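You operate a simulated robot arm through the tools that you are given. There is no shell and no other tool. Be economical: measure what you need, move in short steps, check, and stop when the job is done.

Carry out the task below with a simulated robot arm. There is one attempt and no reset: what you move stays moved.

TASK
Move the plug from the bath to the rack, drain the cloudy water, refill to about the red line.
Fine: turn the drain knob shut before filling, and shut the lid at the end.
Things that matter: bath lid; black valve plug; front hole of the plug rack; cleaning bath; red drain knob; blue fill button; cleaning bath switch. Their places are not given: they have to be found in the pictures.

It is judged by the outcome, as a careful person would: the job done as asked, and still so three seconds after it is handed in. It fails if anything else is knocked over, pushed out of place, dropped, spilled or broken.

THE ROBOT
A 6-joint arm with a two-finger parallel gripper, fixed in place. Base frame: the origin is at the foot of the arm, x ahead of it, y to its left, z up; the work surface is at about z = 854. Lengths are in mm, angles in degrees, forces in N, time in s.
With the tool pointing down near the work surface it reaches from about 240 to 640 mm from the base axis. Its first joint turns from -66.0 to 66.0 degrees. Payload 2.7 kg.
Tool frame: the origin (TCP) lies between the finger pads and is the grasp point; the fingertips stand 23 mm ahead of it; z points along the fingers, y is the line along which they close. The gripper opens to 94 mm. The fingers are 38 mm wide and 10 mm thick; the gripper's body (54 by 96 mm) begins 39 mm behind the TCP.
Orientation is told as [roll, pitch, yaw] about the base's x, y, z axes, in that order, counted from this pose: with the fingers straight down and closing along the base's y, the tool's x points along the base's -x, its y along +y and its z along -z.

THE INTERFACE
- The arm moves only by the tool step_arm. Its argument "increments" is a list of rows, each an object (a shift or turn left out is 0, a gripper value left out holds the last) with "linear": the shift along the tool's x, y, z in cm, a list of three; "dr": the turn, a rotation vector about the tool's x, y, z in rad, a list of three; "claw": the opening, from 0 (shut) to 1 (fully open). In form: [{"linear": [x, y, z], "dr": [wx, wy, wz], "claw": claw}, ...]. A call has 1 to 8 rows; each row shifts and turns the commanded pose from where the row before left it, along the tool's axes as they then stand. A row lasts 0.2 s, in which the tool goes at most 50 mm and 8.6 degrees; a call with a longer step from one row to the next is refused whole, and so is a gripper value outside its range. A pose out of reach is approached as far as the arm can. The call stops where the force on the tool passes 40 N (or 10 N more than at its start, if that is more) or the arm is blocked; 0.2 s more then pass. The fingers move at their own pace (about 45 mm/s each) and stop on an object; they squeeze with about 32 N. The grip force told is the motor's: it shows also when the fingers shut on nothing. Time passes only in rows, and 0.2 s behind the last, so rows that do not move let the fingers close. It gives the time, the measured TCP pose, the force on the tool (base axes), the opening and the grip force at its end, in the units of the frame above (readings bear some noise), and new pictures: "show" is both (left out), scene, wrist or none.
- Cameras (640 x 400 px; columns grow to the right, rows downward): "scene" is fixed at [79.4, -432.6, 1412.5]; the picture's right is [0.76, -0.65, 0.00], its down [-0.32, -0.37, -0.87] and it looks along [0.57, 0.66, -0.49] (base axes); focal length 370 px, centre (320, 200). "wrist" rides on the gripper at [-39, 0, -44] in the tool frame; the picture's right is [0.00, -1.00, 0.00], its down [0.97, 0.00, -0.24] and it looks along [0.24, 0.00, 0.97] (tool axes); focal length 218 px, centre (320, 200).
- locate(camera, pixels): there is no depth. For up to 12 entries [column, row, z] of the newest picture of that camera ("zoom" is the newest enlarged one), the place [x, y] in the base frame at which the ray of that pixel passes the height z, good to about 2 mm. No time passes.
- close_up(camera, box): a new picture of the part [left, top, right, bottom] of that camera's present view, enlarged. No time passes.
- job_done(): hands the job in; it is judged then, once.

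Work in short steps. Measure before you move; look again where a grasp or a placing could have gone wrong, and mend it. You have 80 turns and 120 pictures in all, those below and enlarged ones among them. Open the gripper and draw the arm clear of the work before you hand the job in, unless the task says otherwise; then end with one line.

The tools are called after "Call:" as name(argument=value, ...) on one line, values as JSON. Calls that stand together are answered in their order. step_arm: Moves the arm, as the interface text tells. Its arguments: {"type":"object","properties":{"increments":{"type":"array","items":{"type":"object","properties":{"linear":{"type":"array","items":{"type":"number"}},"dr":{"type":"array","items":{"type":"number"}},"claw":{"type":"number"}}}},"show":{"type":"string","enum":["both","scene","wrist","none"]}},"required":["increments"]} The other tools are called the same way: locate (camera, pixels) gives the place at which the rays of pixels pass given heights; close_up (camera, box) takes an enlarged picture of a part of a camera's view; job_done () hands the job in.

At the start:

```text
time: 0.0
eef_pos: [419.5, -60.5, 1216.1]
orientation: [0.1, 0.0, 0.1]
wrist_force: [0.1, 0.6, -0.2]
opening: 93.6
gripper_force: 0.0
```

scene: 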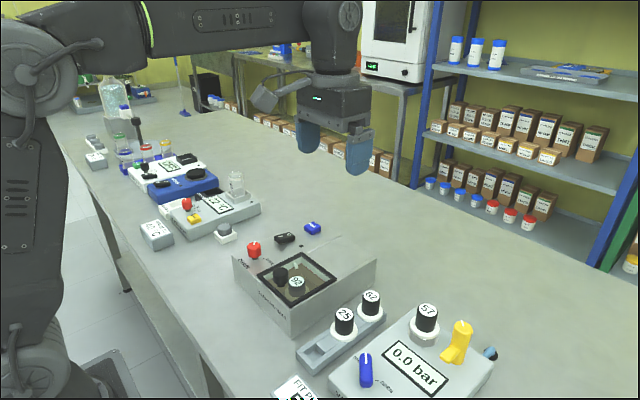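
wrist: 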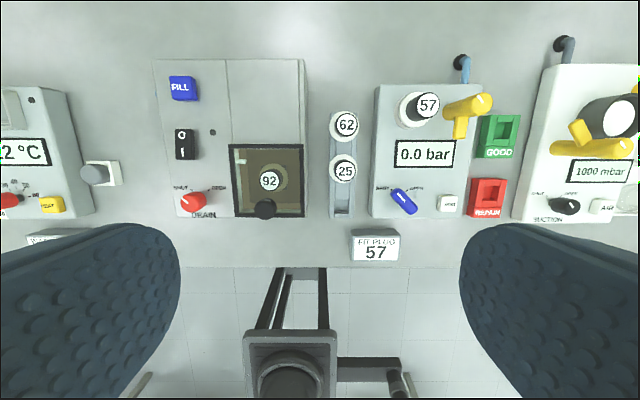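

I take enlarged views of the bath from both cameras to identify its parts.

Call:
close_up(camera="scene", box=[220, 210, 400, 370])

Call:
close_up(camera="wrist", box=[140, 50, 380, 230])

```text
2.50 times, centred on (310, 290) of scene
```

zoom: 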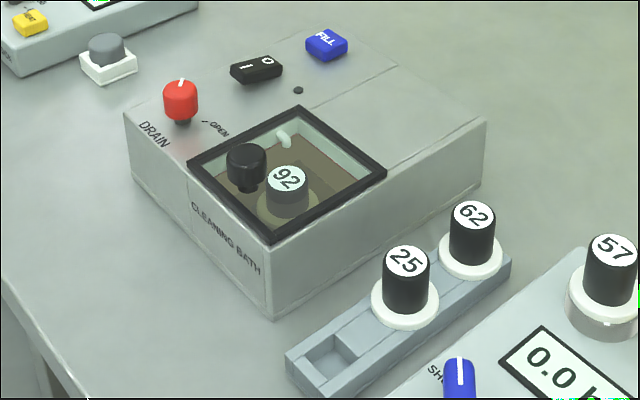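

```text
2.22 times, centred on (260, 140) of wrist
```

zoom: 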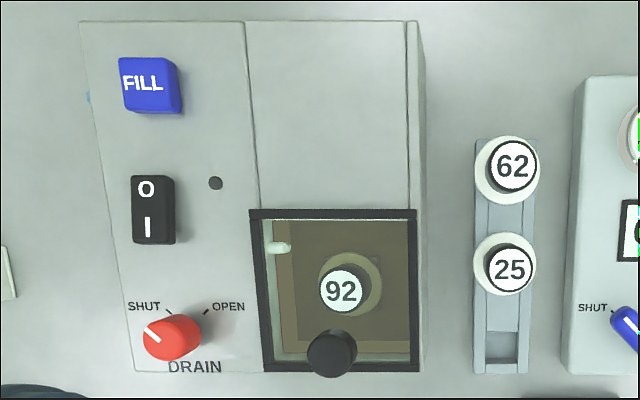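

Call:
locate(camera="scene", pixels=[[311.2, 246, 854], [311.2, 246, 914], [311.2, 246, 944], [311.2, 246, 974]])

Call:
locate(camera="wrist", pixels=[[213.2, 132.3, 854], [213.2, 132.3, 914], [213.2, 132.3, 944], [213.2, 132.3, 974]])

```text
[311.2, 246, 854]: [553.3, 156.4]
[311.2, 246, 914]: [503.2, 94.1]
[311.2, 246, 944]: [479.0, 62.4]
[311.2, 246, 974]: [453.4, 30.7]
```

```text
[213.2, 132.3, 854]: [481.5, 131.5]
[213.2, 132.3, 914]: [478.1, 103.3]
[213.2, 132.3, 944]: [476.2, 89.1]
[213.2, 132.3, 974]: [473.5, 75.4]
```

Call:
locate(camera="scene", pixels=[[301.2, 246, 914], [301.2, 246, 944], [300, 306.8, 914], [300, 306.8, 944], [268, 274.8, 914], [268, 274.8, 944], [280.4, 271.2, 934], [280.4, 271.2, 964], [254.4, 245.2, 934], [254.4, 245.2, 964], [314.8, 352, 864], [314.8, 352, 884]])

Call:
locate(camera="zoom", pixels=[[216, 183, 914], [216, 183, 944], [415, 370, 914], [415, 370, 944], [262, 372, 914], [262, 372, 944], [332, 354, 934], [332, 354, 964], [170, 337, 934], [170, 337, 964], [505, 350, 864], [505, 350, 884]])

```text
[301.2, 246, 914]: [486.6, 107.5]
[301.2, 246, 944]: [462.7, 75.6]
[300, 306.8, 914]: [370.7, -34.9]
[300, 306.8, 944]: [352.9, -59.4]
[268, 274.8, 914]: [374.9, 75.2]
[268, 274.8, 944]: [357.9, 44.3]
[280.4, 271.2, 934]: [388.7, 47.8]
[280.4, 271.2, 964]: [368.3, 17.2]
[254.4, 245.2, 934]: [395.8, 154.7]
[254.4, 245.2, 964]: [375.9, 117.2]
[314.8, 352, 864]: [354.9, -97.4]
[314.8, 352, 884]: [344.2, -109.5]
```

```text
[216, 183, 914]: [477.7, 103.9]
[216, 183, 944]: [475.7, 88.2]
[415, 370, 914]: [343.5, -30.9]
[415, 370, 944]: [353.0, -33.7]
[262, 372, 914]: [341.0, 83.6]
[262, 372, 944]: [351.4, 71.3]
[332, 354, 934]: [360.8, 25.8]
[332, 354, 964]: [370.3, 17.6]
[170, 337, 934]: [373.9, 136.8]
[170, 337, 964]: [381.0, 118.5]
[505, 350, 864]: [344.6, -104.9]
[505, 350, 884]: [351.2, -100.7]
```

The lid knob top is at roughly (369, 17, 964) and the drain knob top at about (378, 118, 963). I lower the camera over the bath for a closer look.

Call:
step_arm(increments=[{"linear": [0.5, 2, 3]}, {"linear": [0.5, 2, 3]}, {"linear": [0.5, 2, 3]}, {"linear": [0.5, 2, 3]}], show="both")

```text
time: 1.0
eef_pos: [397.0, 20.0, 1096.4]
orientation: [0.1, 0.0, 0.1]
wrist_force: [1.1, -0.8, -1.2]
opening: 94.1
gripper_force: 0.1
```

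scene: 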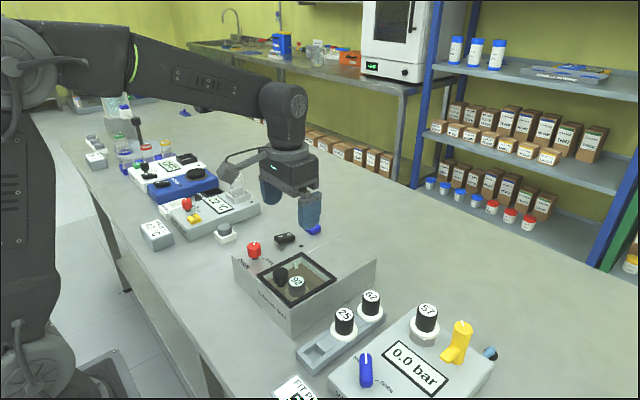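
wrist: 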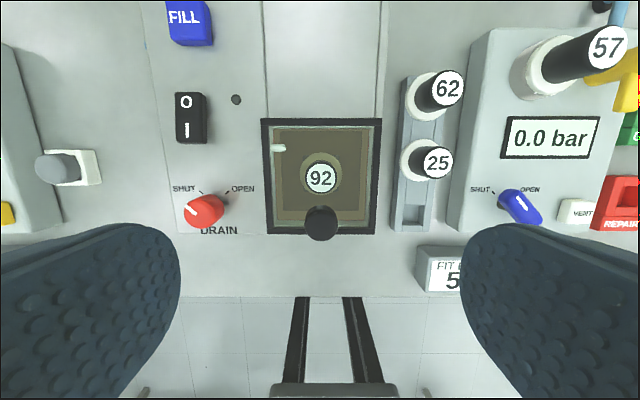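

Call:
close_up(camera="wrist", box=[160, 90, 400, 240])

Call:
close_up(camera="scene", box=[240, 230, 340, 310])

Call:
locate(camera="wrist", pixels=[[264, 233, 922], [379, 233, 922], [264, 119, 922], [381, 119, 922], [321, 222, 964], [205, 209, 964], [320, 178, 900], [320, 178, 930], [410, 217, 874], [235, 99, 922], [190, 20, 930], [189, 115, 930]])

```text
2.67 times, centred on (280, 165) of wrist
```

zoom: 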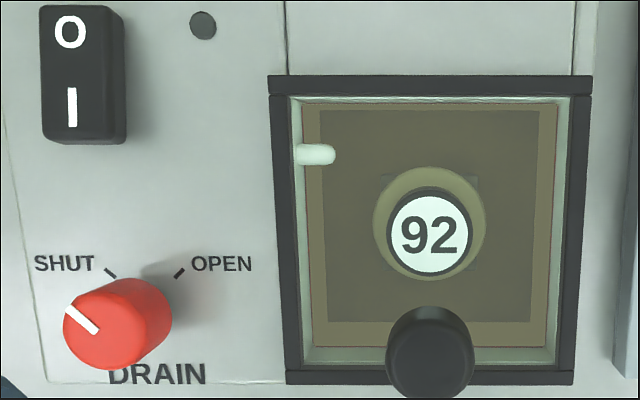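

```text
5.00 times, centred on (290, 270) of scene
```

zoom: 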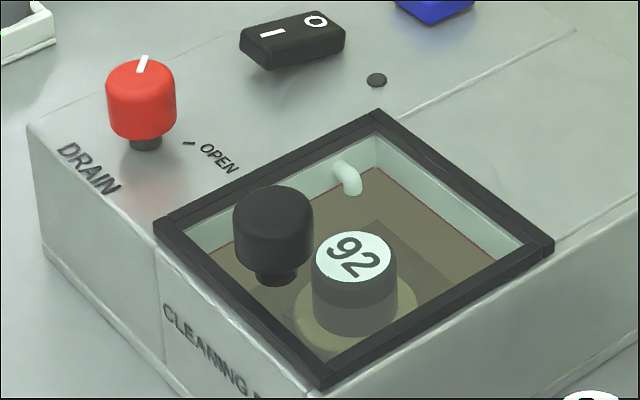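

```text
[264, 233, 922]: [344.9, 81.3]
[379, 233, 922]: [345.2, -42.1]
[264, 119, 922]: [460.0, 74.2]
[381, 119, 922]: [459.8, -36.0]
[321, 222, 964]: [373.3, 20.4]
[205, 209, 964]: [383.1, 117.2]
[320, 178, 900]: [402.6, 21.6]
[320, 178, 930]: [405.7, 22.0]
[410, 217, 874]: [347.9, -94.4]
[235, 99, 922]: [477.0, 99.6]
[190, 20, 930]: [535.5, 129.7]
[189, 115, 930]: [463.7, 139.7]
```

The lid is a black-framed glass panel with a knob at about (372, 20, 964) near its front edge. I come down over the knob with the fingers straddling it along y.

Call:
step_arm(increments=[{"linear": [0.8, 0, 4], "claw": 0.6}, {"linear": [0.8, 0, 4]}, {"linear": [0.8, 0, 3]}, {"linear": [0, 0, 1.5]}], show="both")

```text
time: 2.0
eef_pos: [374.9, 20.4, 970.5]
orientation: [0.0, -0.1, 0.1]
wrist_force: [-0.3, -0.1, -0.1]
opening: 56.4
gripper_force: 0.1
```

scene: 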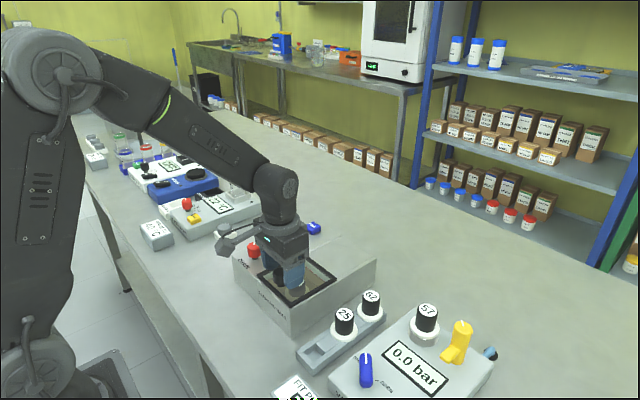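
wrist: 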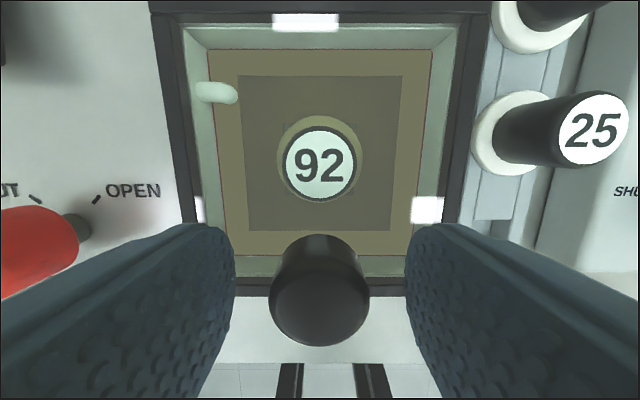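

Call:
locate(camera="wrist", pixels=[[320, 300, 964], [320, 235, 935], [183, 290, 926], [466, 15, 926], [154, 5, 926]])

Call:
step_arm(increments=[{"linear": [0.2, 0, 1.2]}, {"claw": 0.15}, {}, {}, {}], show="wrist")

```text
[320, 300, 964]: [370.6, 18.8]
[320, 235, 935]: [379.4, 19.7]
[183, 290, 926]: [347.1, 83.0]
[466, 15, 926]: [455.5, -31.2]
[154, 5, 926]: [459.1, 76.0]
```

```text
time: 3.2
eef_pos: [373.2, 19.6, 959.5]
orientation: [0.0, 0.0, 0.0]
wrist_force: [-0.3, -4.9, -3.0]
opening: 29.1
gripper_force: 45.2
```

wrist: 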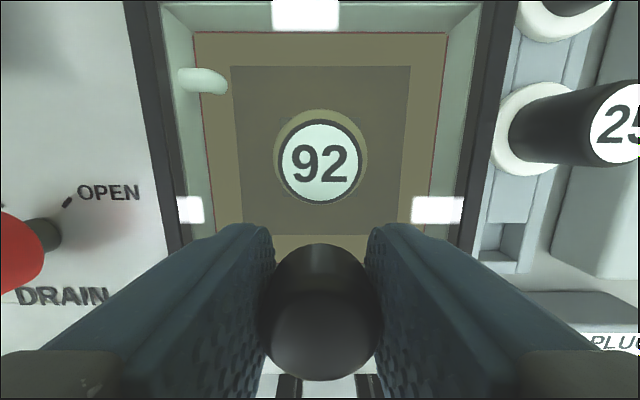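

Gripped at 29 mm. I try a small lift to learn whether the lid hinges or slides.

Call:
step_arm(increments=[{"linear": [0, 0, -0.4]}, {"linear": [0, 0, -0.4]}, {"linear": [-0.1, 0, -0.5]}], show="both")

```text
time: 3.6
eef_pos: [373.5, 21.1, 960.6]
orientation: [0.0, 0.2, 0.0]
wrist_force: [6.5, 0.4, -7.1]
opening: 29.3
gripper_force: 45.1
stopped in row 2: the force on the tool passed its limit (the readings are from after the stop); the commanded pose is now the measured one
```

scene: 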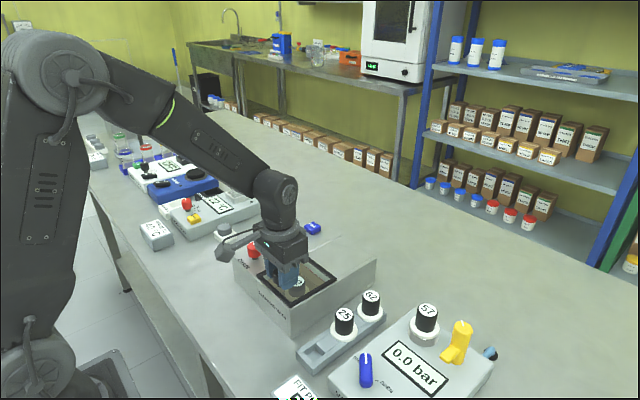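
wrist: 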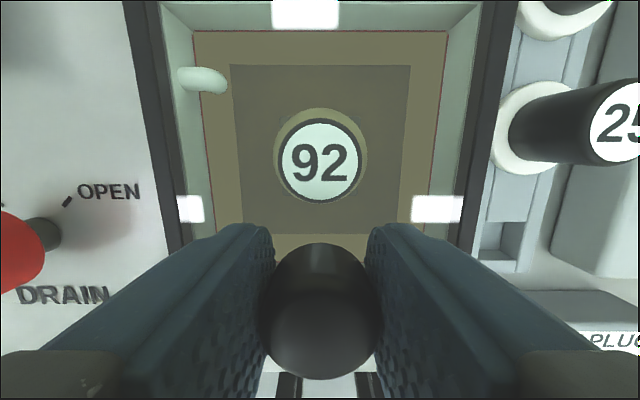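

Lifting is blocked, so the lid slides. I try moving it along +x, away from the robot.

Call:
step_arm(increments=[{"linear": [-0.5, 0, 0]}, {"linear": [-0.7, 0, 0]}, {"linear": [-0.8, 0, 0]}], show="wrist")

```text
time: 4.5
eef_pos: [391.3, 20.3, 959.1]
orientation: [0.0, 0.3, -0.1]
wrist_force: [-0.5, 0.1, 3.3]
opening: 29.0
gripper_force: 44.3
```

wrist: 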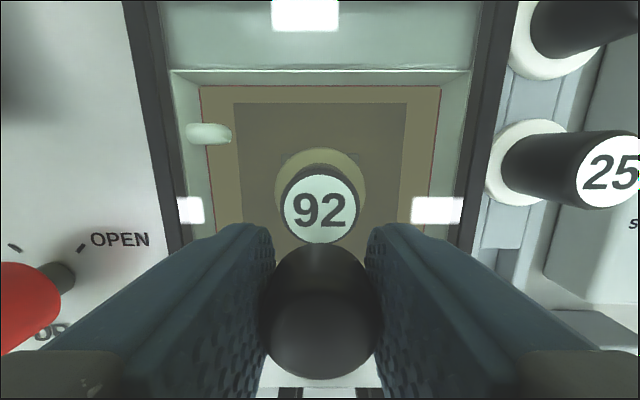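

It slides freely. I continue about 90 mm more.

Call:
step_arm(increments=[{"linear": [-1.5, 0, 0]}, {"linear": [-1.5, 0, 0]}, {"linear": [-1.5, 0, 0]}, {"linear": [-1.5, 0, 0]}, {"linear": [-1.5, 0, 0]}, {"linear": [-1.5, 0, 0]}], show="both")

```text
time: 5.8
eef_pos: [481.3, 19.9, 959.8]
orientation: [0.0, 0.7, 0.0]
wrist_force: [-14.6, -4.1, -3.5]
opening: 29.3
gripper_force: 45.0
```

scene: 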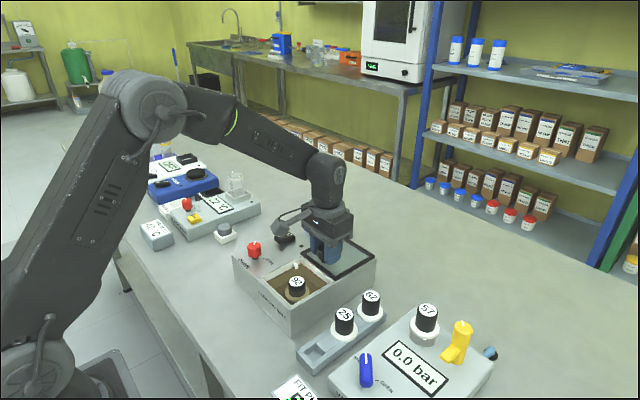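
wrist: 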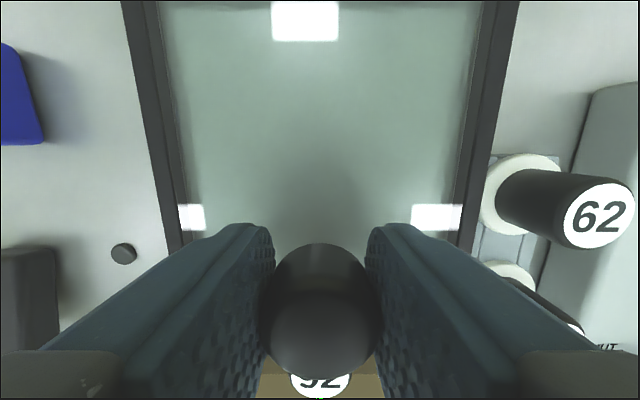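

The lid is at or near its stop (force -14.6 N). I release, rise, and go back to look at the plug.

Call:
step_arm(increments=[{"claw": 0.6}, {}, {"linear": [0, 0, -3]}, {"linear": [1, 0, -4]}, {"linear": [3, 0, -2]}, {"linear": [3, 0, 0]}, {}], show="both")

```text
time: 7.5
eef_pos: [411.1, 21.4, 1050.4]
orientation: [0.0, 0.3, -0.1]
wrist_force: [-0.2, 0.4, 0.5]
opening: 56.5
gripper_force: 0.2
```

scene: 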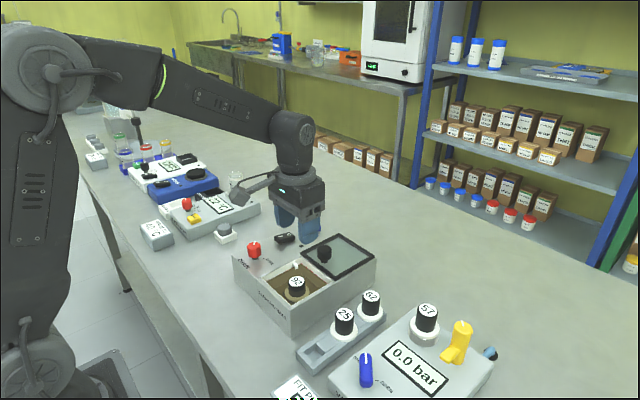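
wrist: 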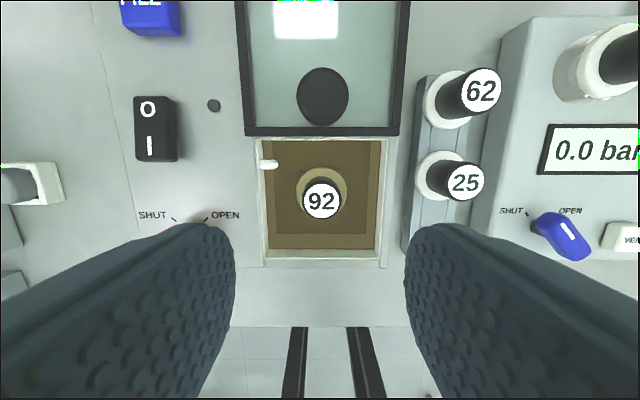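

Call:
close_up(camera="scene", box=[240, 230, 400, 370])

Call:
locate(camera="wrist", pixels=[[322, 201, 920], [322, 201, 905], [322, 201, 890], [256, 264, 922], [385, 264, 922], [322, 135, 926], [462, 181, 930], [464, 181, 910], [265, 250, 922], [376, 250, 922]])

Call:
locate(camera="scene", pixels=[[297, 282, 930], [297, 282, 920], [297, 282, 910], [297, 282, 900], [344, 314, 930], [344, 314, 920], [344, 314, 910]])

```text
2.86 times, centred on (320, 300) of scene
```

zoom: 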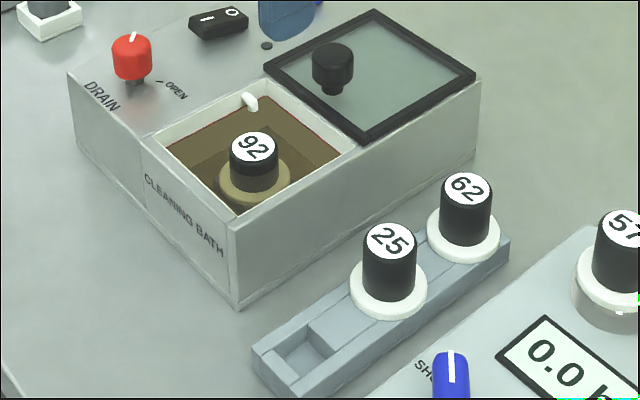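

```text
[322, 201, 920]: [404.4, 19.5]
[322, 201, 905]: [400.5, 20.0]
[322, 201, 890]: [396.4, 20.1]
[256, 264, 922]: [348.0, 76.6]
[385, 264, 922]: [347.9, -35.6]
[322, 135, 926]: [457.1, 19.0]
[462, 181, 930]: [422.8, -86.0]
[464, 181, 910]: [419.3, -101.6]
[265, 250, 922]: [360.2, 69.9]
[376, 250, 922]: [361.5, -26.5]
```

```text
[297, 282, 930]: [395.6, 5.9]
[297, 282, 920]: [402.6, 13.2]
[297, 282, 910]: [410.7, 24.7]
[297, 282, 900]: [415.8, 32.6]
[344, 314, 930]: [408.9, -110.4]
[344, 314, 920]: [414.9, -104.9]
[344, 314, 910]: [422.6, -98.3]
```

The plug's top is at about (403, 19, 916), and the plug standing in the rack tops out at about 912. I come down above the plug, half open.

Call:
step_arm(increments=[{"linear": [0.4, -0.1, 4], "claw": 0.5}, {"linear": [0.4, -0.1, 4]}, {"linear": [0.3, 0, 3]}], show="wrist")

```text
time: 8.2
eef_pos: [400.1, 20.1, 939.1]
orientation: [0.0, 0.2, 0.0]
wrist_force: [0.2, -0.7, 0.8]
opening: 46.7
gripper_force: 0.0
```

wrist: 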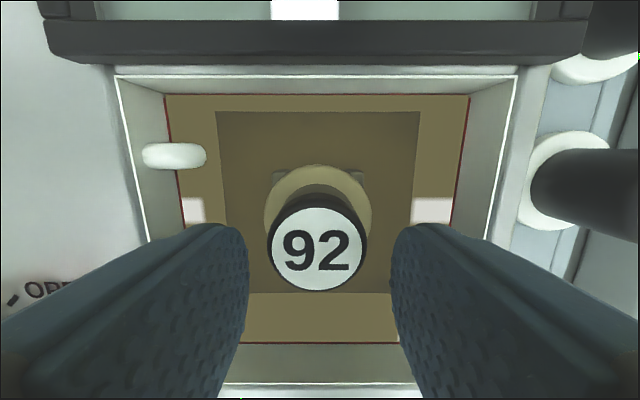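

Call:
locate(camera="wrist", pixels=[[317, 248, 916], [317, 205, 885], [120, 77, 922], [520, 77, 922]])

Call:
step_arm(increments=[{"linear": [0, 0, 1.6]}, {"linear": [0, 0, 1.5]}, {"claw": 0.1}, {}, {}, {}], show="both")

```text
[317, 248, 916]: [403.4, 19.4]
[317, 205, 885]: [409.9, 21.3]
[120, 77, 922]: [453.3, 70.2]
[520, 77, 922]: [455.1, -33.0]
```

```text
time: 9.7
eef_pos: [399.5, 18.0, 907.7]
orientation: [0.0, 0.4, 0.1]
wrist_force: [0.3, 0.5, 1.3]
opening: 32.7
gripper_force: 31.5
```

scene: 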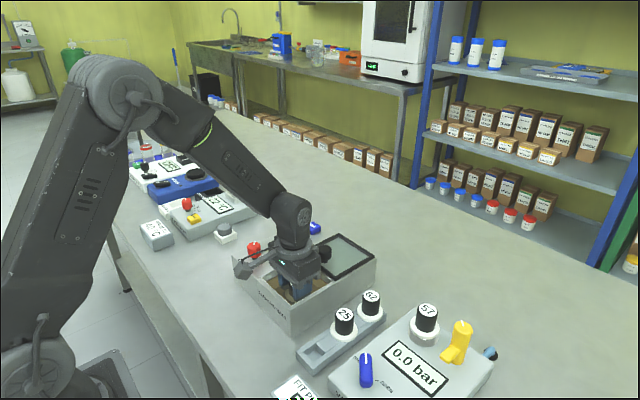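
wrist: 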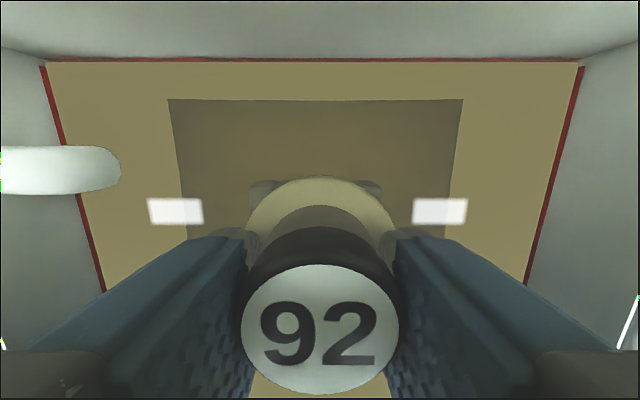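

Closed on the plug at 32.7 mm. I lift it straight up.

Call:
step_arm(increments=[{"linear": [0, 0, -0.7]}, {"linear": [0, 0, -1.3]}, {"linear": [0, 0, -2]}, {"linear": [0, 0, -3]}, {"linear": [0, 0, -3]}, {"linear": [0, 0, -2]}, {}], show="both")

```text
time: 11.2
eef_pos: [401.2, 18.1, 1030.3]
orientation: [0.0, 0.3, -0.1]
wrist_force: [0.4, -0.2, -0.2]
opening: 9.6
gripper_force: 0.1
```

scene: 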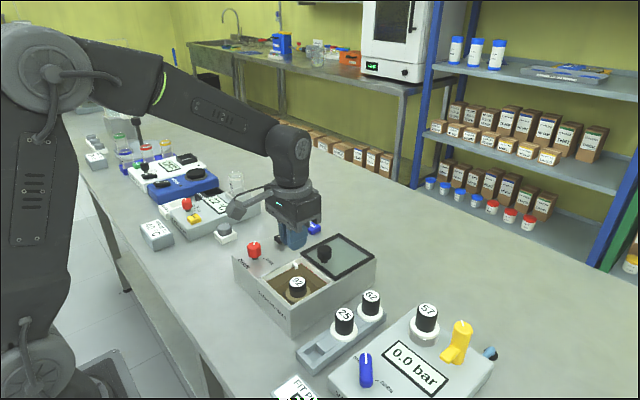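
wrist: 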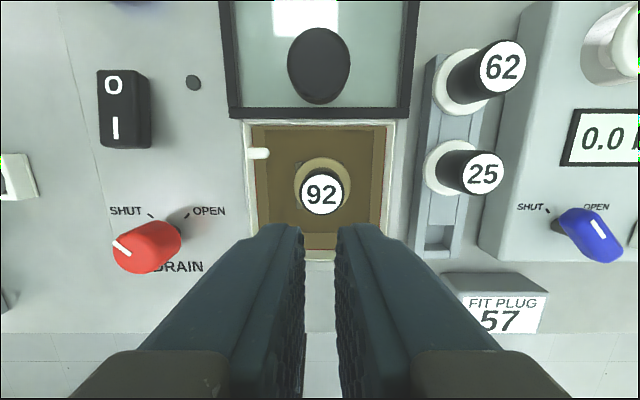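

The fingers are empty: the plug slipped out. I look closely at it.

Call:
close_up(camera="wrist", box=[240, 120, 400, 270])

Call:
close_up(camera="scene", box=[260, 250, 340, 310])

```text
2.67 times, centred on (320, 195) of wrist
```

zoom: 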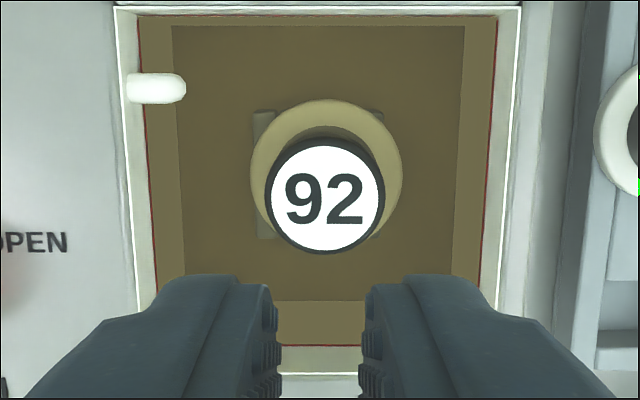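

```text
6.67 times, centred on (300, 280) of scene
```

zoom: 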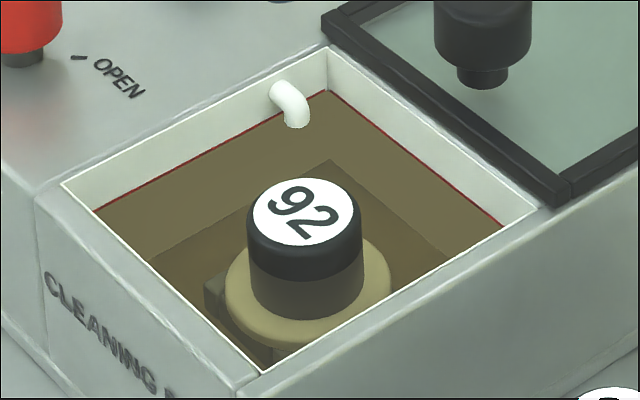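

The plug rests on two rails and its head is about 32 mm wide, so the grip was probably too shallow. I go lower this time, to the flange.

Call:
step_arm(increments=[{"claw": 0.55}, {"linear": [-0.1, 0.1, 4]}, {"linear": [0, 0, 4]}, {"linear": [0, 0, 3]}, {"linear": [0, 0, 1.2]}, {"linear": [0, 0, 0.4]}, {"linear": [0, 0, 0.4]}], show="wrist")

```text
time: 12.8
eef_pos: [402.5, 18.9, 898.3]
orientation: [0.0, 0.4, 0.0]
wrist_force: [0.7, -0.3, 0.3]
opening: 51.5
gripper_force: 0.0
```

wrist: 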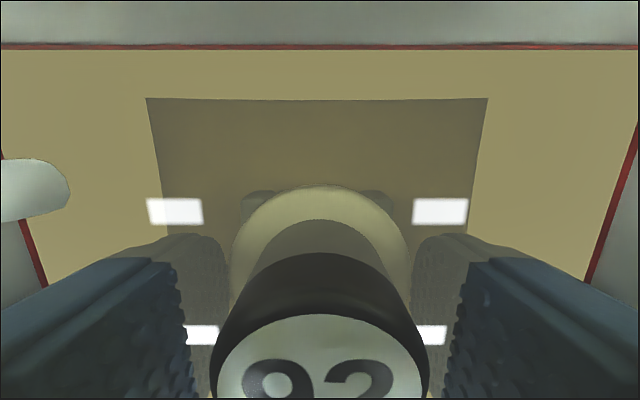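

Call:
step_arm(increments=[{"claw": 0.0}, {}, {}, {}, {}, {}], show="wrist")

```text
time: 14.2
eef_pos: [403.5, 19.4, 897.8]
orientation: [0.0, 0.3, 0.0]
wrist_force: [0.5, 0.5, 0.4]
opening: 48.0
gripper_force: 31.9
```

wrist: 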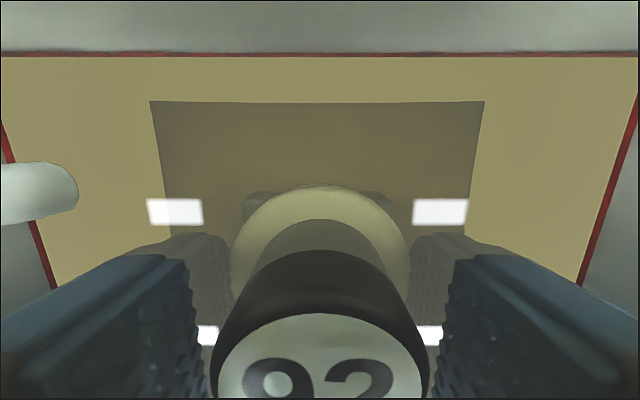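

The fingers closed on the flange (48 mm wide) this time. I test a slow lift of a few millimetres and read the force.

Call:
step_arm(increments=[{"linear": [0, 0, -0.2]}, {"linear": [0, 0, -0.2]}, {"linear": [0, 0, -0.2]}, {}], show="wrist")

```text
time: 15.2
eef_pos: [400.8, 19.6, 904.8]
orientation: [0.1, 0.3, 0.0]
wrist_force: [0.1, 0.4, -0.2]
opening: 47.8
gripper_force: 32.2
```

wrist: 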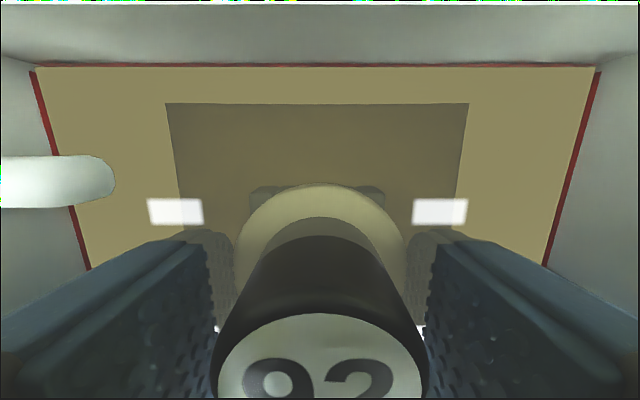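

The plug is moving with the gripper: its label stays put in the wrist view while the bath shifts. I keep lifting slowly.

Call:
step_arm(increments=[{"linear": [0, 0, -0.3]}, {"linear": [0, 0, -0.4]}, {"linear": [0, 0, -0.5]}, {"linear": [0, 0, -0.6]}, {"linear": [0, 0, -0.6]}, {"linear": [0, 0, -0.6]}, {}], show="both")

```text
time: 16.9
eef_pos: [402.3, 18.2, 935.1]
orientation: [-0.1, 0.4, -0.1]
wrist_force: [-0.7, 0.5, 0.2]
opening: 48.0
gripper_force: 32.0
```

scene: 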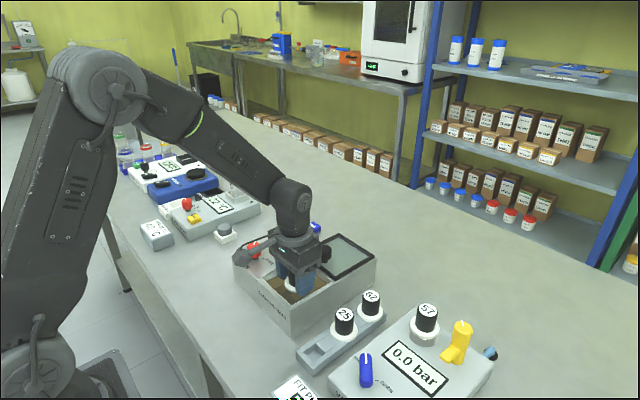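
wrist: 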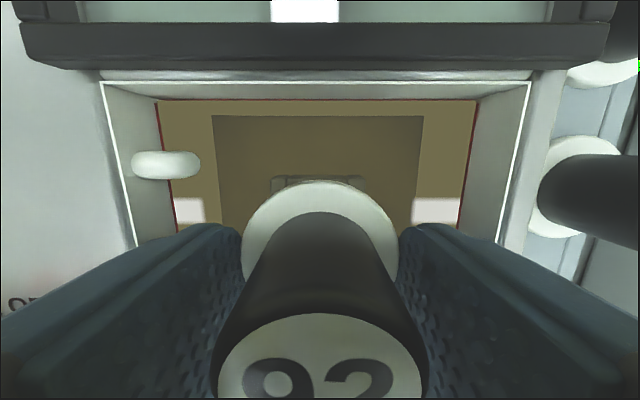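

Holding firmly. I rise to about z = 1015.

Call:
step_arm(increments=[{"linear": [0, 0, -0.8]}, {"linear": [0, 0, -1.2]}, {"linear": [0, 0, -1.5]}, {"linear": [0, 0, -1.5]}, {"linear": [0, 0, -1.5]}, {"linear": [0, 0, -1]}, {"linear": [0, 0, -0.5]}, {}], show="scene")

Call:
close_up(camera="scene", box=[240, 200, 400, 380])

```text
time: 18.6
eef_pos: [402.0, 19.5, 1016.2]
orientation: [0.1, 0.1, 0.0]
wrist_force: [0.6, -0.3, -0.3]
opening: 48.0
gripper_force: 32.5
```

scene: 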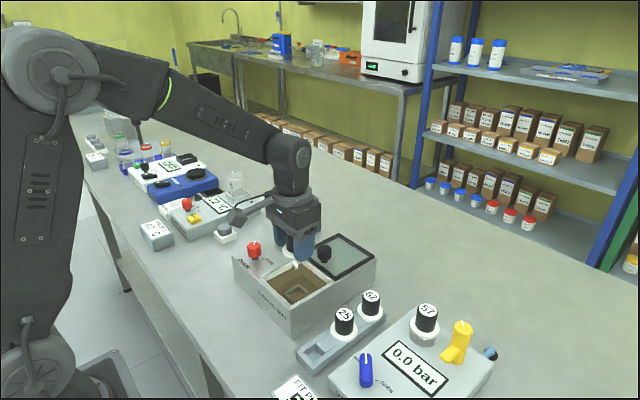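

```text
2.22 times, centred on (320, 290) of scene
```

zoom: 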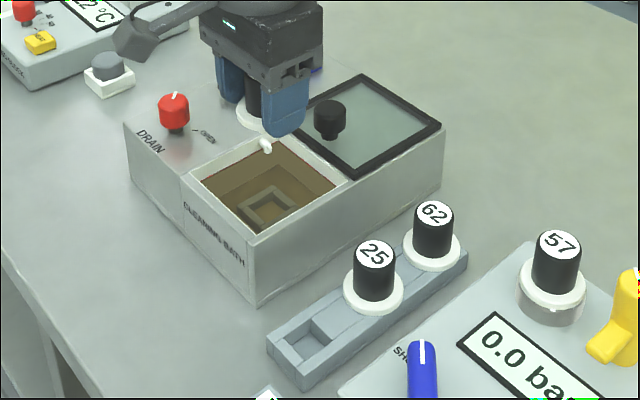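

The plug is held clear of the bath, and the rack's front hole is a square pit. I take close views to locate it.

Call:
close_up(camera="scene", box=[290, 280, 390, 380])

Call:
step_arm(increments=[{"linear": [0, -1.5, 0]}, {"linear": [0, -2, 0]}, {"linear": [0, -1.5, 0]}, {}], show="wrist")

```text
4.00 times, centred on (340, 330) of scene
```

zoom: 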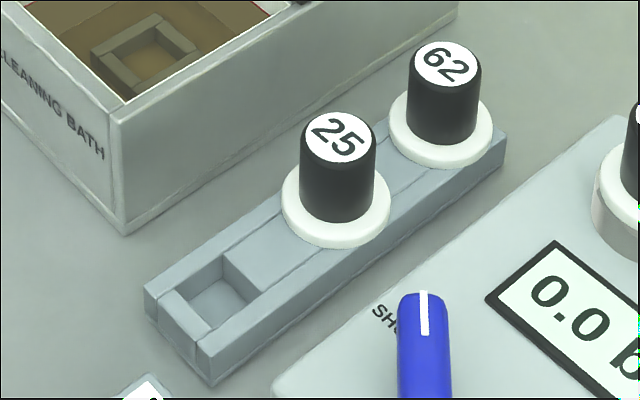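

```text
time: 19.6
eef_pos: [403.0, -31.3, 1014.4]
orientation: [0.0, 0.3, 0.0]
wrist_force: [-0.4, 0.1, -1.1]
opening: 48.2
gripper_force: 32.1
```

wrist: 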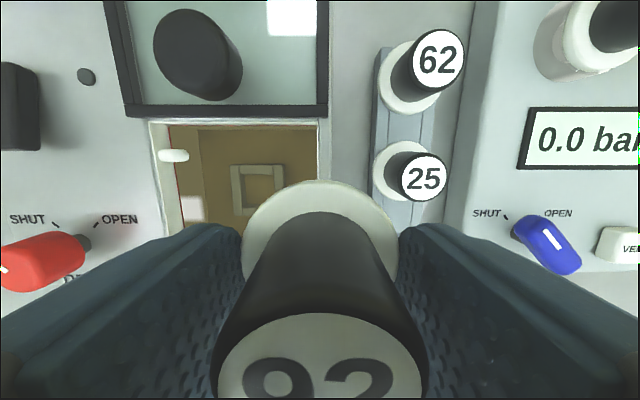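

Call:
locate(camera="scene", pixels=[[344.75, 313.75, 912], [371.5, 296, 912], [344, 331.25, 879], [370.5, 311.25, 879], [314.4, 352.75, 874], [304.25, 353, 874], [325, 352.5, 874], [316.25, 343, 874], [313, 362, 874]])

Call:
locate(camera="wrist", pixels=[[424, 178, 912], [437, 60, 912], [407, 172, 879], [413, 76, 879], [258, 191, 854], [258, 191, 870]])

```text
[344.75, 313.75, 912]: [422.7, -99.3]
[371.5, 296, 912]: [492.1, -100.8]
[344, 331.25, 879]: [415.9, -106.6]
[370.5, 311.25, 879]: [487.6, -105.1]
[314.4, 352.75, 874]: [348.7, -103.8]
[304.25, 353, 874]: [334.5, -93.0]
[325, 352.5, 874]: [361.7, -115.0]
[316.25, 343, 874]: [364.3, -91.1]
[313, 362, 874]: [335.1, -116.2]
```

```text
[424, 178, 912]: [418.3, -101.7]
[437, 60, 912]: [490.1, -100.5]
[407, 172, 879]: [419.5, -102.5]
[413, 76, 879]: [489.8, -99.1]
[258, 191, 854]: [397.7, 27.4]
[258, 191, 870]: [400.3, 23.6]
```

Plugs 25 and 62 stand at (420, -101) and (490, -101), so the front hole is at about (350, -101.5), which matches its picture position. I move above it.

Call:
step_arm(increments=[{"linear": [0.8, -1, 0]}, {"linear": [1.2, -1.4, 0]}, {"linear": [1.2, -1.5, 0]}, {"linear": [1.2, -1.5, 0]}, {"linear": [0.9, -1.2, 0]}, {"linear": [0, -0.4, 0]}, {}, {}], show="both")

Call:
close_up(camera="scene", box=[260, 250, 400, 390])

```text
time: 21.4
eef_pos: [350.9, -100.8, 1015.2]
orientation: [-0.2, 0.3, 0.0]
wrist_force: [-0.5, -0.6, -0.5]
opening: 48.2
gripper_force: 31.9
```

scene: 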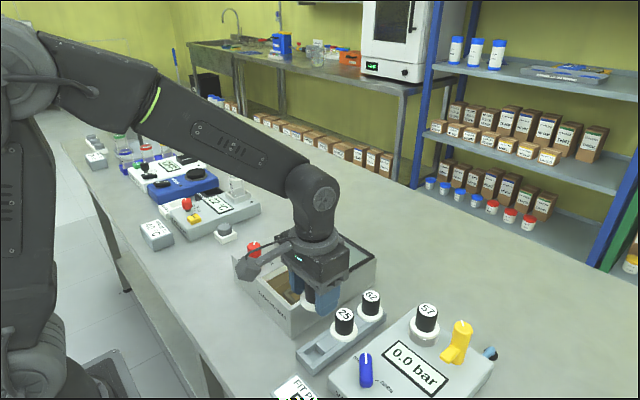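
wrist: 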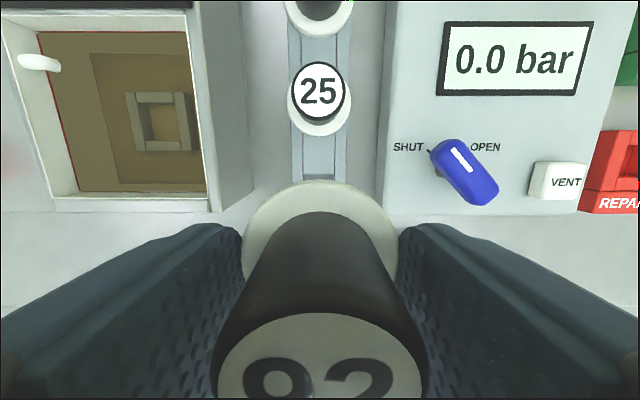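

```text
2.86 times, centred on (330, 320) of scene
```

zoom: 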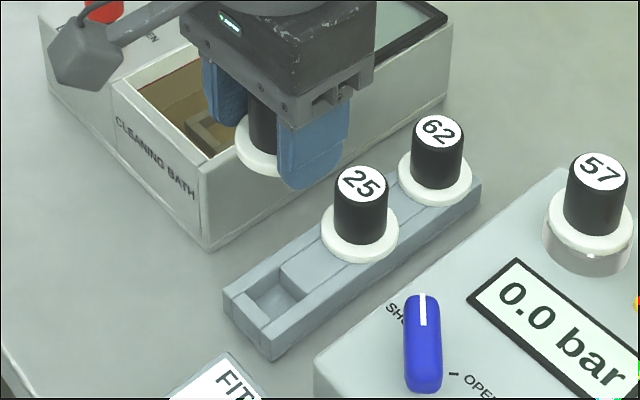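

Call:
step_arm(increments=[{"linear": [0.1, -0.1, 1.5]}, {"linear": [0, 0, 2.5]}, {"linear": [0, 0, 2.5]}, {"linear": [0, 0, 1.5]}, {}], show="wrist")

Call:
close_up(camera="scene", box=[270, 290, 370, 390])

```text
time: 22.6
eef_pos: [348.6, -103.6, 935.7]
orientation: [-0.1, 0.2, -0.1]
wrist_force: [0.1, -0.5, 0.1]
opening: 48.2
gripper_force: 31.9
```

wrist: 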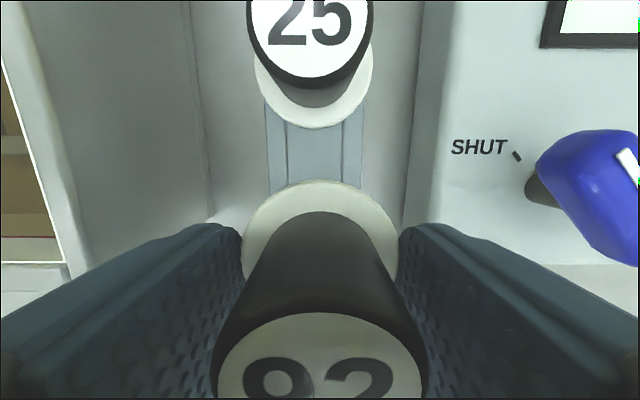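

```text
4.00 times, centred on (320, 340) of scene
```

zoom: 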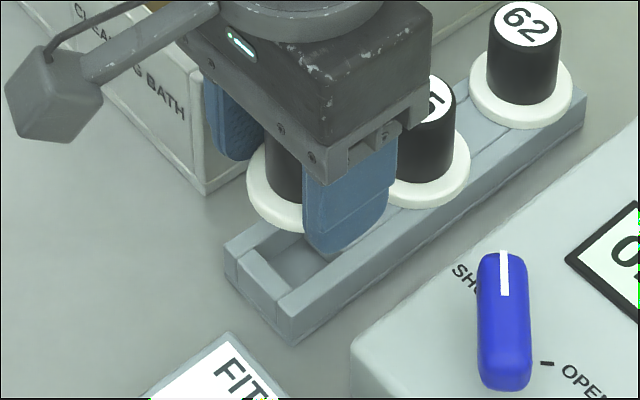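

Call:
locate(camera="wrist", pixels=[[313.5, 70, 879], [268, 150, 874], [361, 150, 874], [287, 150, 874], [343, 150, 874], [243, 235, 915], [398, 235, 915]])

Call:
step_arm(increments=[{}], show="none")

Call:
step_arm(increments=[{}], show="none")

Call:
step_arm(increments=[{}], show="none")

```text
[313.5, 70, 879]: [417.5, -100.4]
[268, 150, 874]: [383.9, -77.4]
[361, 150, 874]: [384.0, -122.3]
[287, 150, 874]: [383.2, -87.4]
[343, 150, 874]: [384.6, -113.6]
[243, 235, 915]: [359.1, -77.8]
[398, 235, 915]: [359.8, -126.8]
```

```text
time: 23.1
eef_pos: [348.1, -103.2, 935.3]
orientation: [0.0, 0.3, -0.1]
wrist_force: [0.5, -0.4, -0.6]
opening: 48.2
gripper_force: 32.0
```

```text
time: 23.4
eef_pos: [349.5, -103.1, 935.9]
orientation: [0.0, 0.3, 0.0]
wrist_force: [0.0, -1.0, -0.9]
opening: 47.9
gripper_force: 31.7
```

```text
time: 23.9
eef_pos: [348.0, -103.1, 936.1]
orientation: [0.0, 0.3, -0.1]
wrist_force: [0.1, 0.1, -1.0]
opening: 48.1
gripper_force: 32.2
```

The true TCP is about (348.5, -103.2) and the rack's midline is y ≈ -100.3, so I shift 3 mm in +y. Then I descend slowly.

Call:
step_arm(increments=[{"linear": [0, 0.29, 0.5]}, {"linear": [0, 0, 0.8]}, {"linear": [0, 0, 0.6]}, {"linear": [0, 0, 0.6]}, {"linear": [0, 0, 0.5]}, {"linear": [0, 0, 0.4]}], show="wrist")

Call:
close_up(camera="scene", box=[270, 290, 370, 390])

```text
time: 25.2
eef_pos: [347.9, -99.4, 901.0]
orientation: [0.1, 0.3, 0.0]
wrist_force: [0.4, 0.1, -0.9]
opening: 47.9
gripper_force: 32.2
```

wrist: 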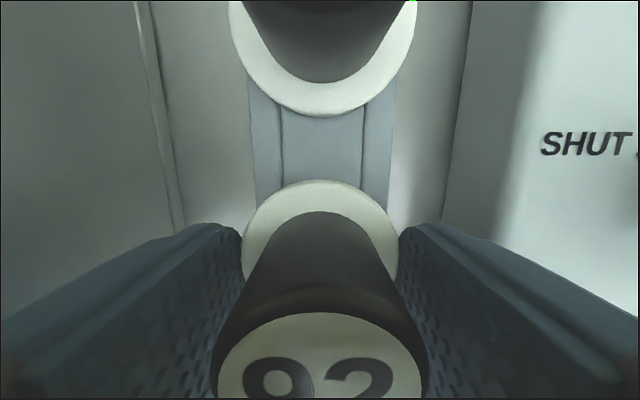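

```text
4.00 times, centred on (320, 340) of scene
```

zoom: 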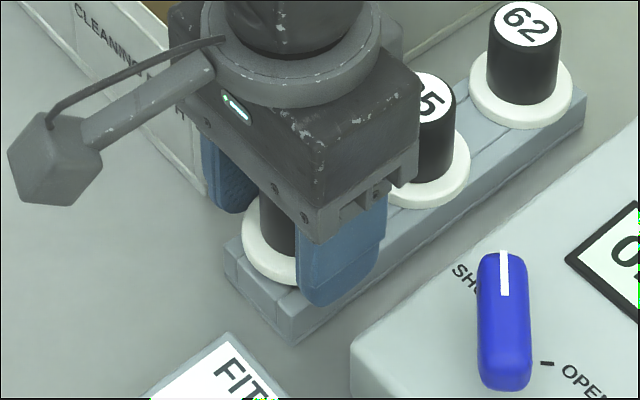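

No contact yet, and the column is aligned with the rack. I continue down in small steps.

Call:
step_arm(increments=[{"linear": [0, 0, 0.2]}, {"linear": [0, 0, 0.2]}, {"linear": [0, 0, 0.2]}, {"linear": [0, 0, 0.2]}], show="wrist")

Call:
close_up(camera="scene", box=[270, 290, 370, 390])

```text
time: 26.2
eef_pos: [347.4, -98.9, 894.6]
orientation: [0.0, 0.1, 0.0]
wrist_force: [-4.2, 2.0, 13.7]
opening: 48.3
gripper_force: 32.1
```

wrist: 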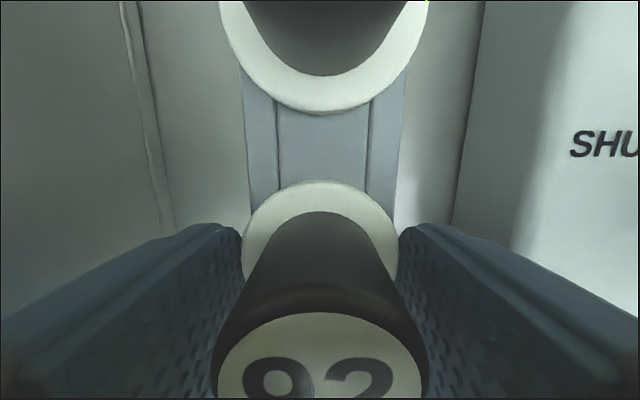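

```text
4.00 times, centred on (320, 340) of scene
```

zoom: 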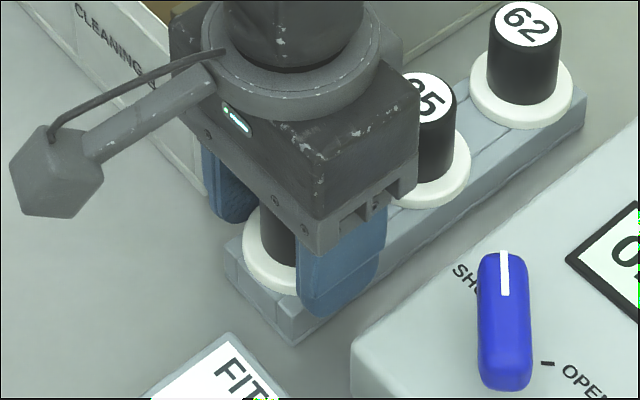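

Contact of 13.7 N at z = 894.6, close to the expected seated height. I open slightly and check.

Call:
step_arm(increments=[{"claw": 0.56}, {"claw": 0.58}, {}], show="wrist")

Call:
close_up(camera="scene", box=[270, 290, 370, 390])

```text
time: 27.1
eef_pos: [346.3, -100.1, 893.2]
orientation: [-0.1, 0.2, -0.1]
wrist_force: [0.1, 0.9, 0.7]
opening: 54.6
gripper_force: 0.0
```

wrist: 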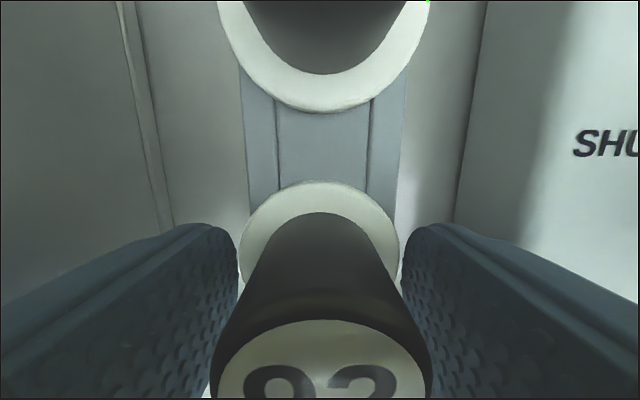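

```text
4.00 times, centred on (320, 340) of scene
```

zoom: 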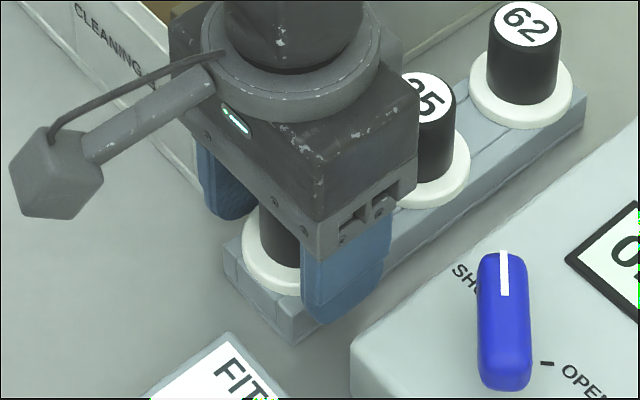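

The plug stands by itself. I rise straight up and compare it with its neighbours.

Call:
step_arm(increments=[{"linear": [0, 0, -0.8]}, {"linear": [0, 0, -2]}, {"linear": [0, 0, -4]}, {"linear": [0, 0, -4.5]}, {"linear": [0, 3, -2]}, {"linear": [0, 4, 0]}, {"linear": [0, 4, 0]}], show="both")

Call:
close_up(camera="scene", box=[270, 290, 370, 390])

```text
time: 28.6
eef_pos: [346.9, 9.6, 1027.1]
orientation: [0.0, 0.3, 0.0]
wrist_force: [-0.2, 0.1, -0.7]
opening: 54.4
gripper_force: 0.0
```

scene: 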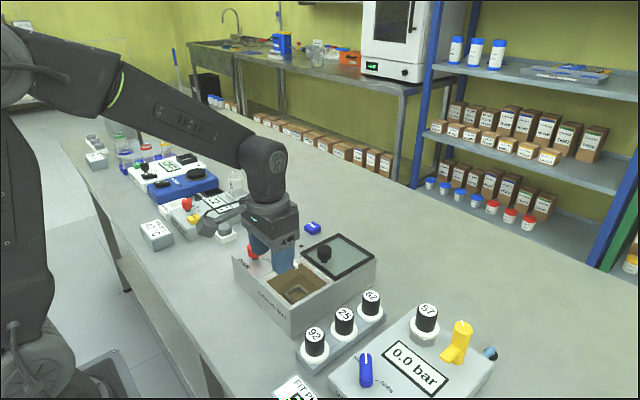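
wrist: 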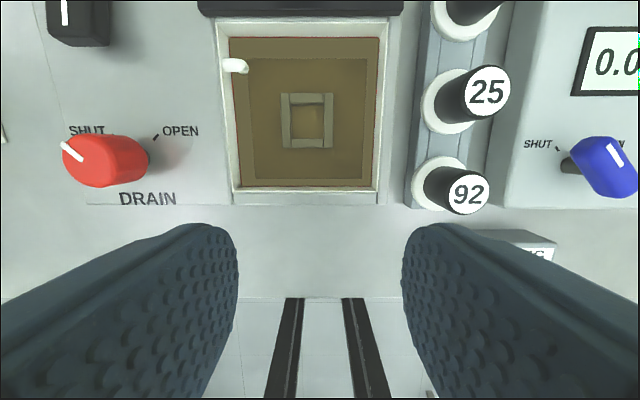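

```text
4.00 times, centred on (320, 340) of scene
```

zoom: 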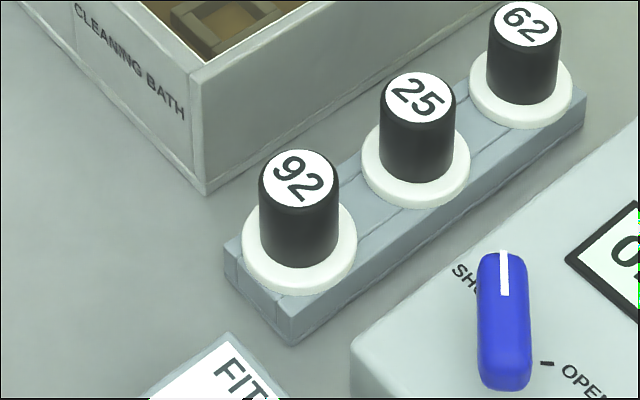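

Plug 92 looks level with its neighbours. I check its height against them with locate.

Call:
locate(camera="scene", pixels=[[315.75, 334.25, 912], [344.25, 315, 912], [371.75, 296.25, 912]])

Call:
locate(camera="wrist", pixels=[[468, 193, 912], [488, 92, 912], [105, 160, 950], [105, 160, 963], [75, 155, 963]])

Call:
close_up(camera="wrist", box=[40, 90, 240, 220])

```text
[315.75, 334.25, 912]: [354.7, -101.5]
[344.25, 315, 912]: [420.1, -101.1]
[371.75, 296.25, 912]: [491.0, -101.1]
```

```text
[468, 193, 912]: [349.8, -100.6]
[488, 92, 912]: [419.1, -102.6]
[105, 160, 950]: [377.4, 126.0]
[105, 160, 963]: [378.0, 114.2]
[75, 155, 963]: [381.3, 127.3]
```

```text
3.08 times, centred on (140, 155) of wrist
```

zoom: 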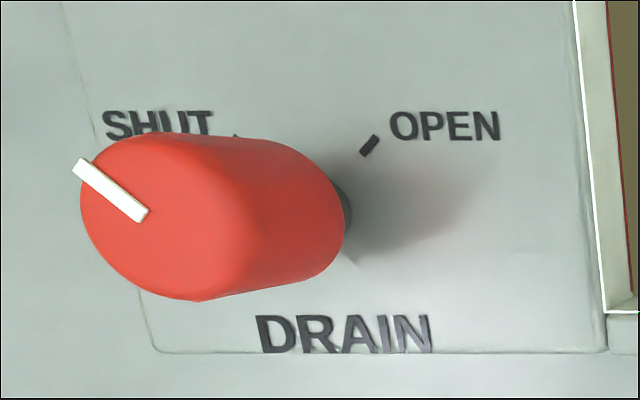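

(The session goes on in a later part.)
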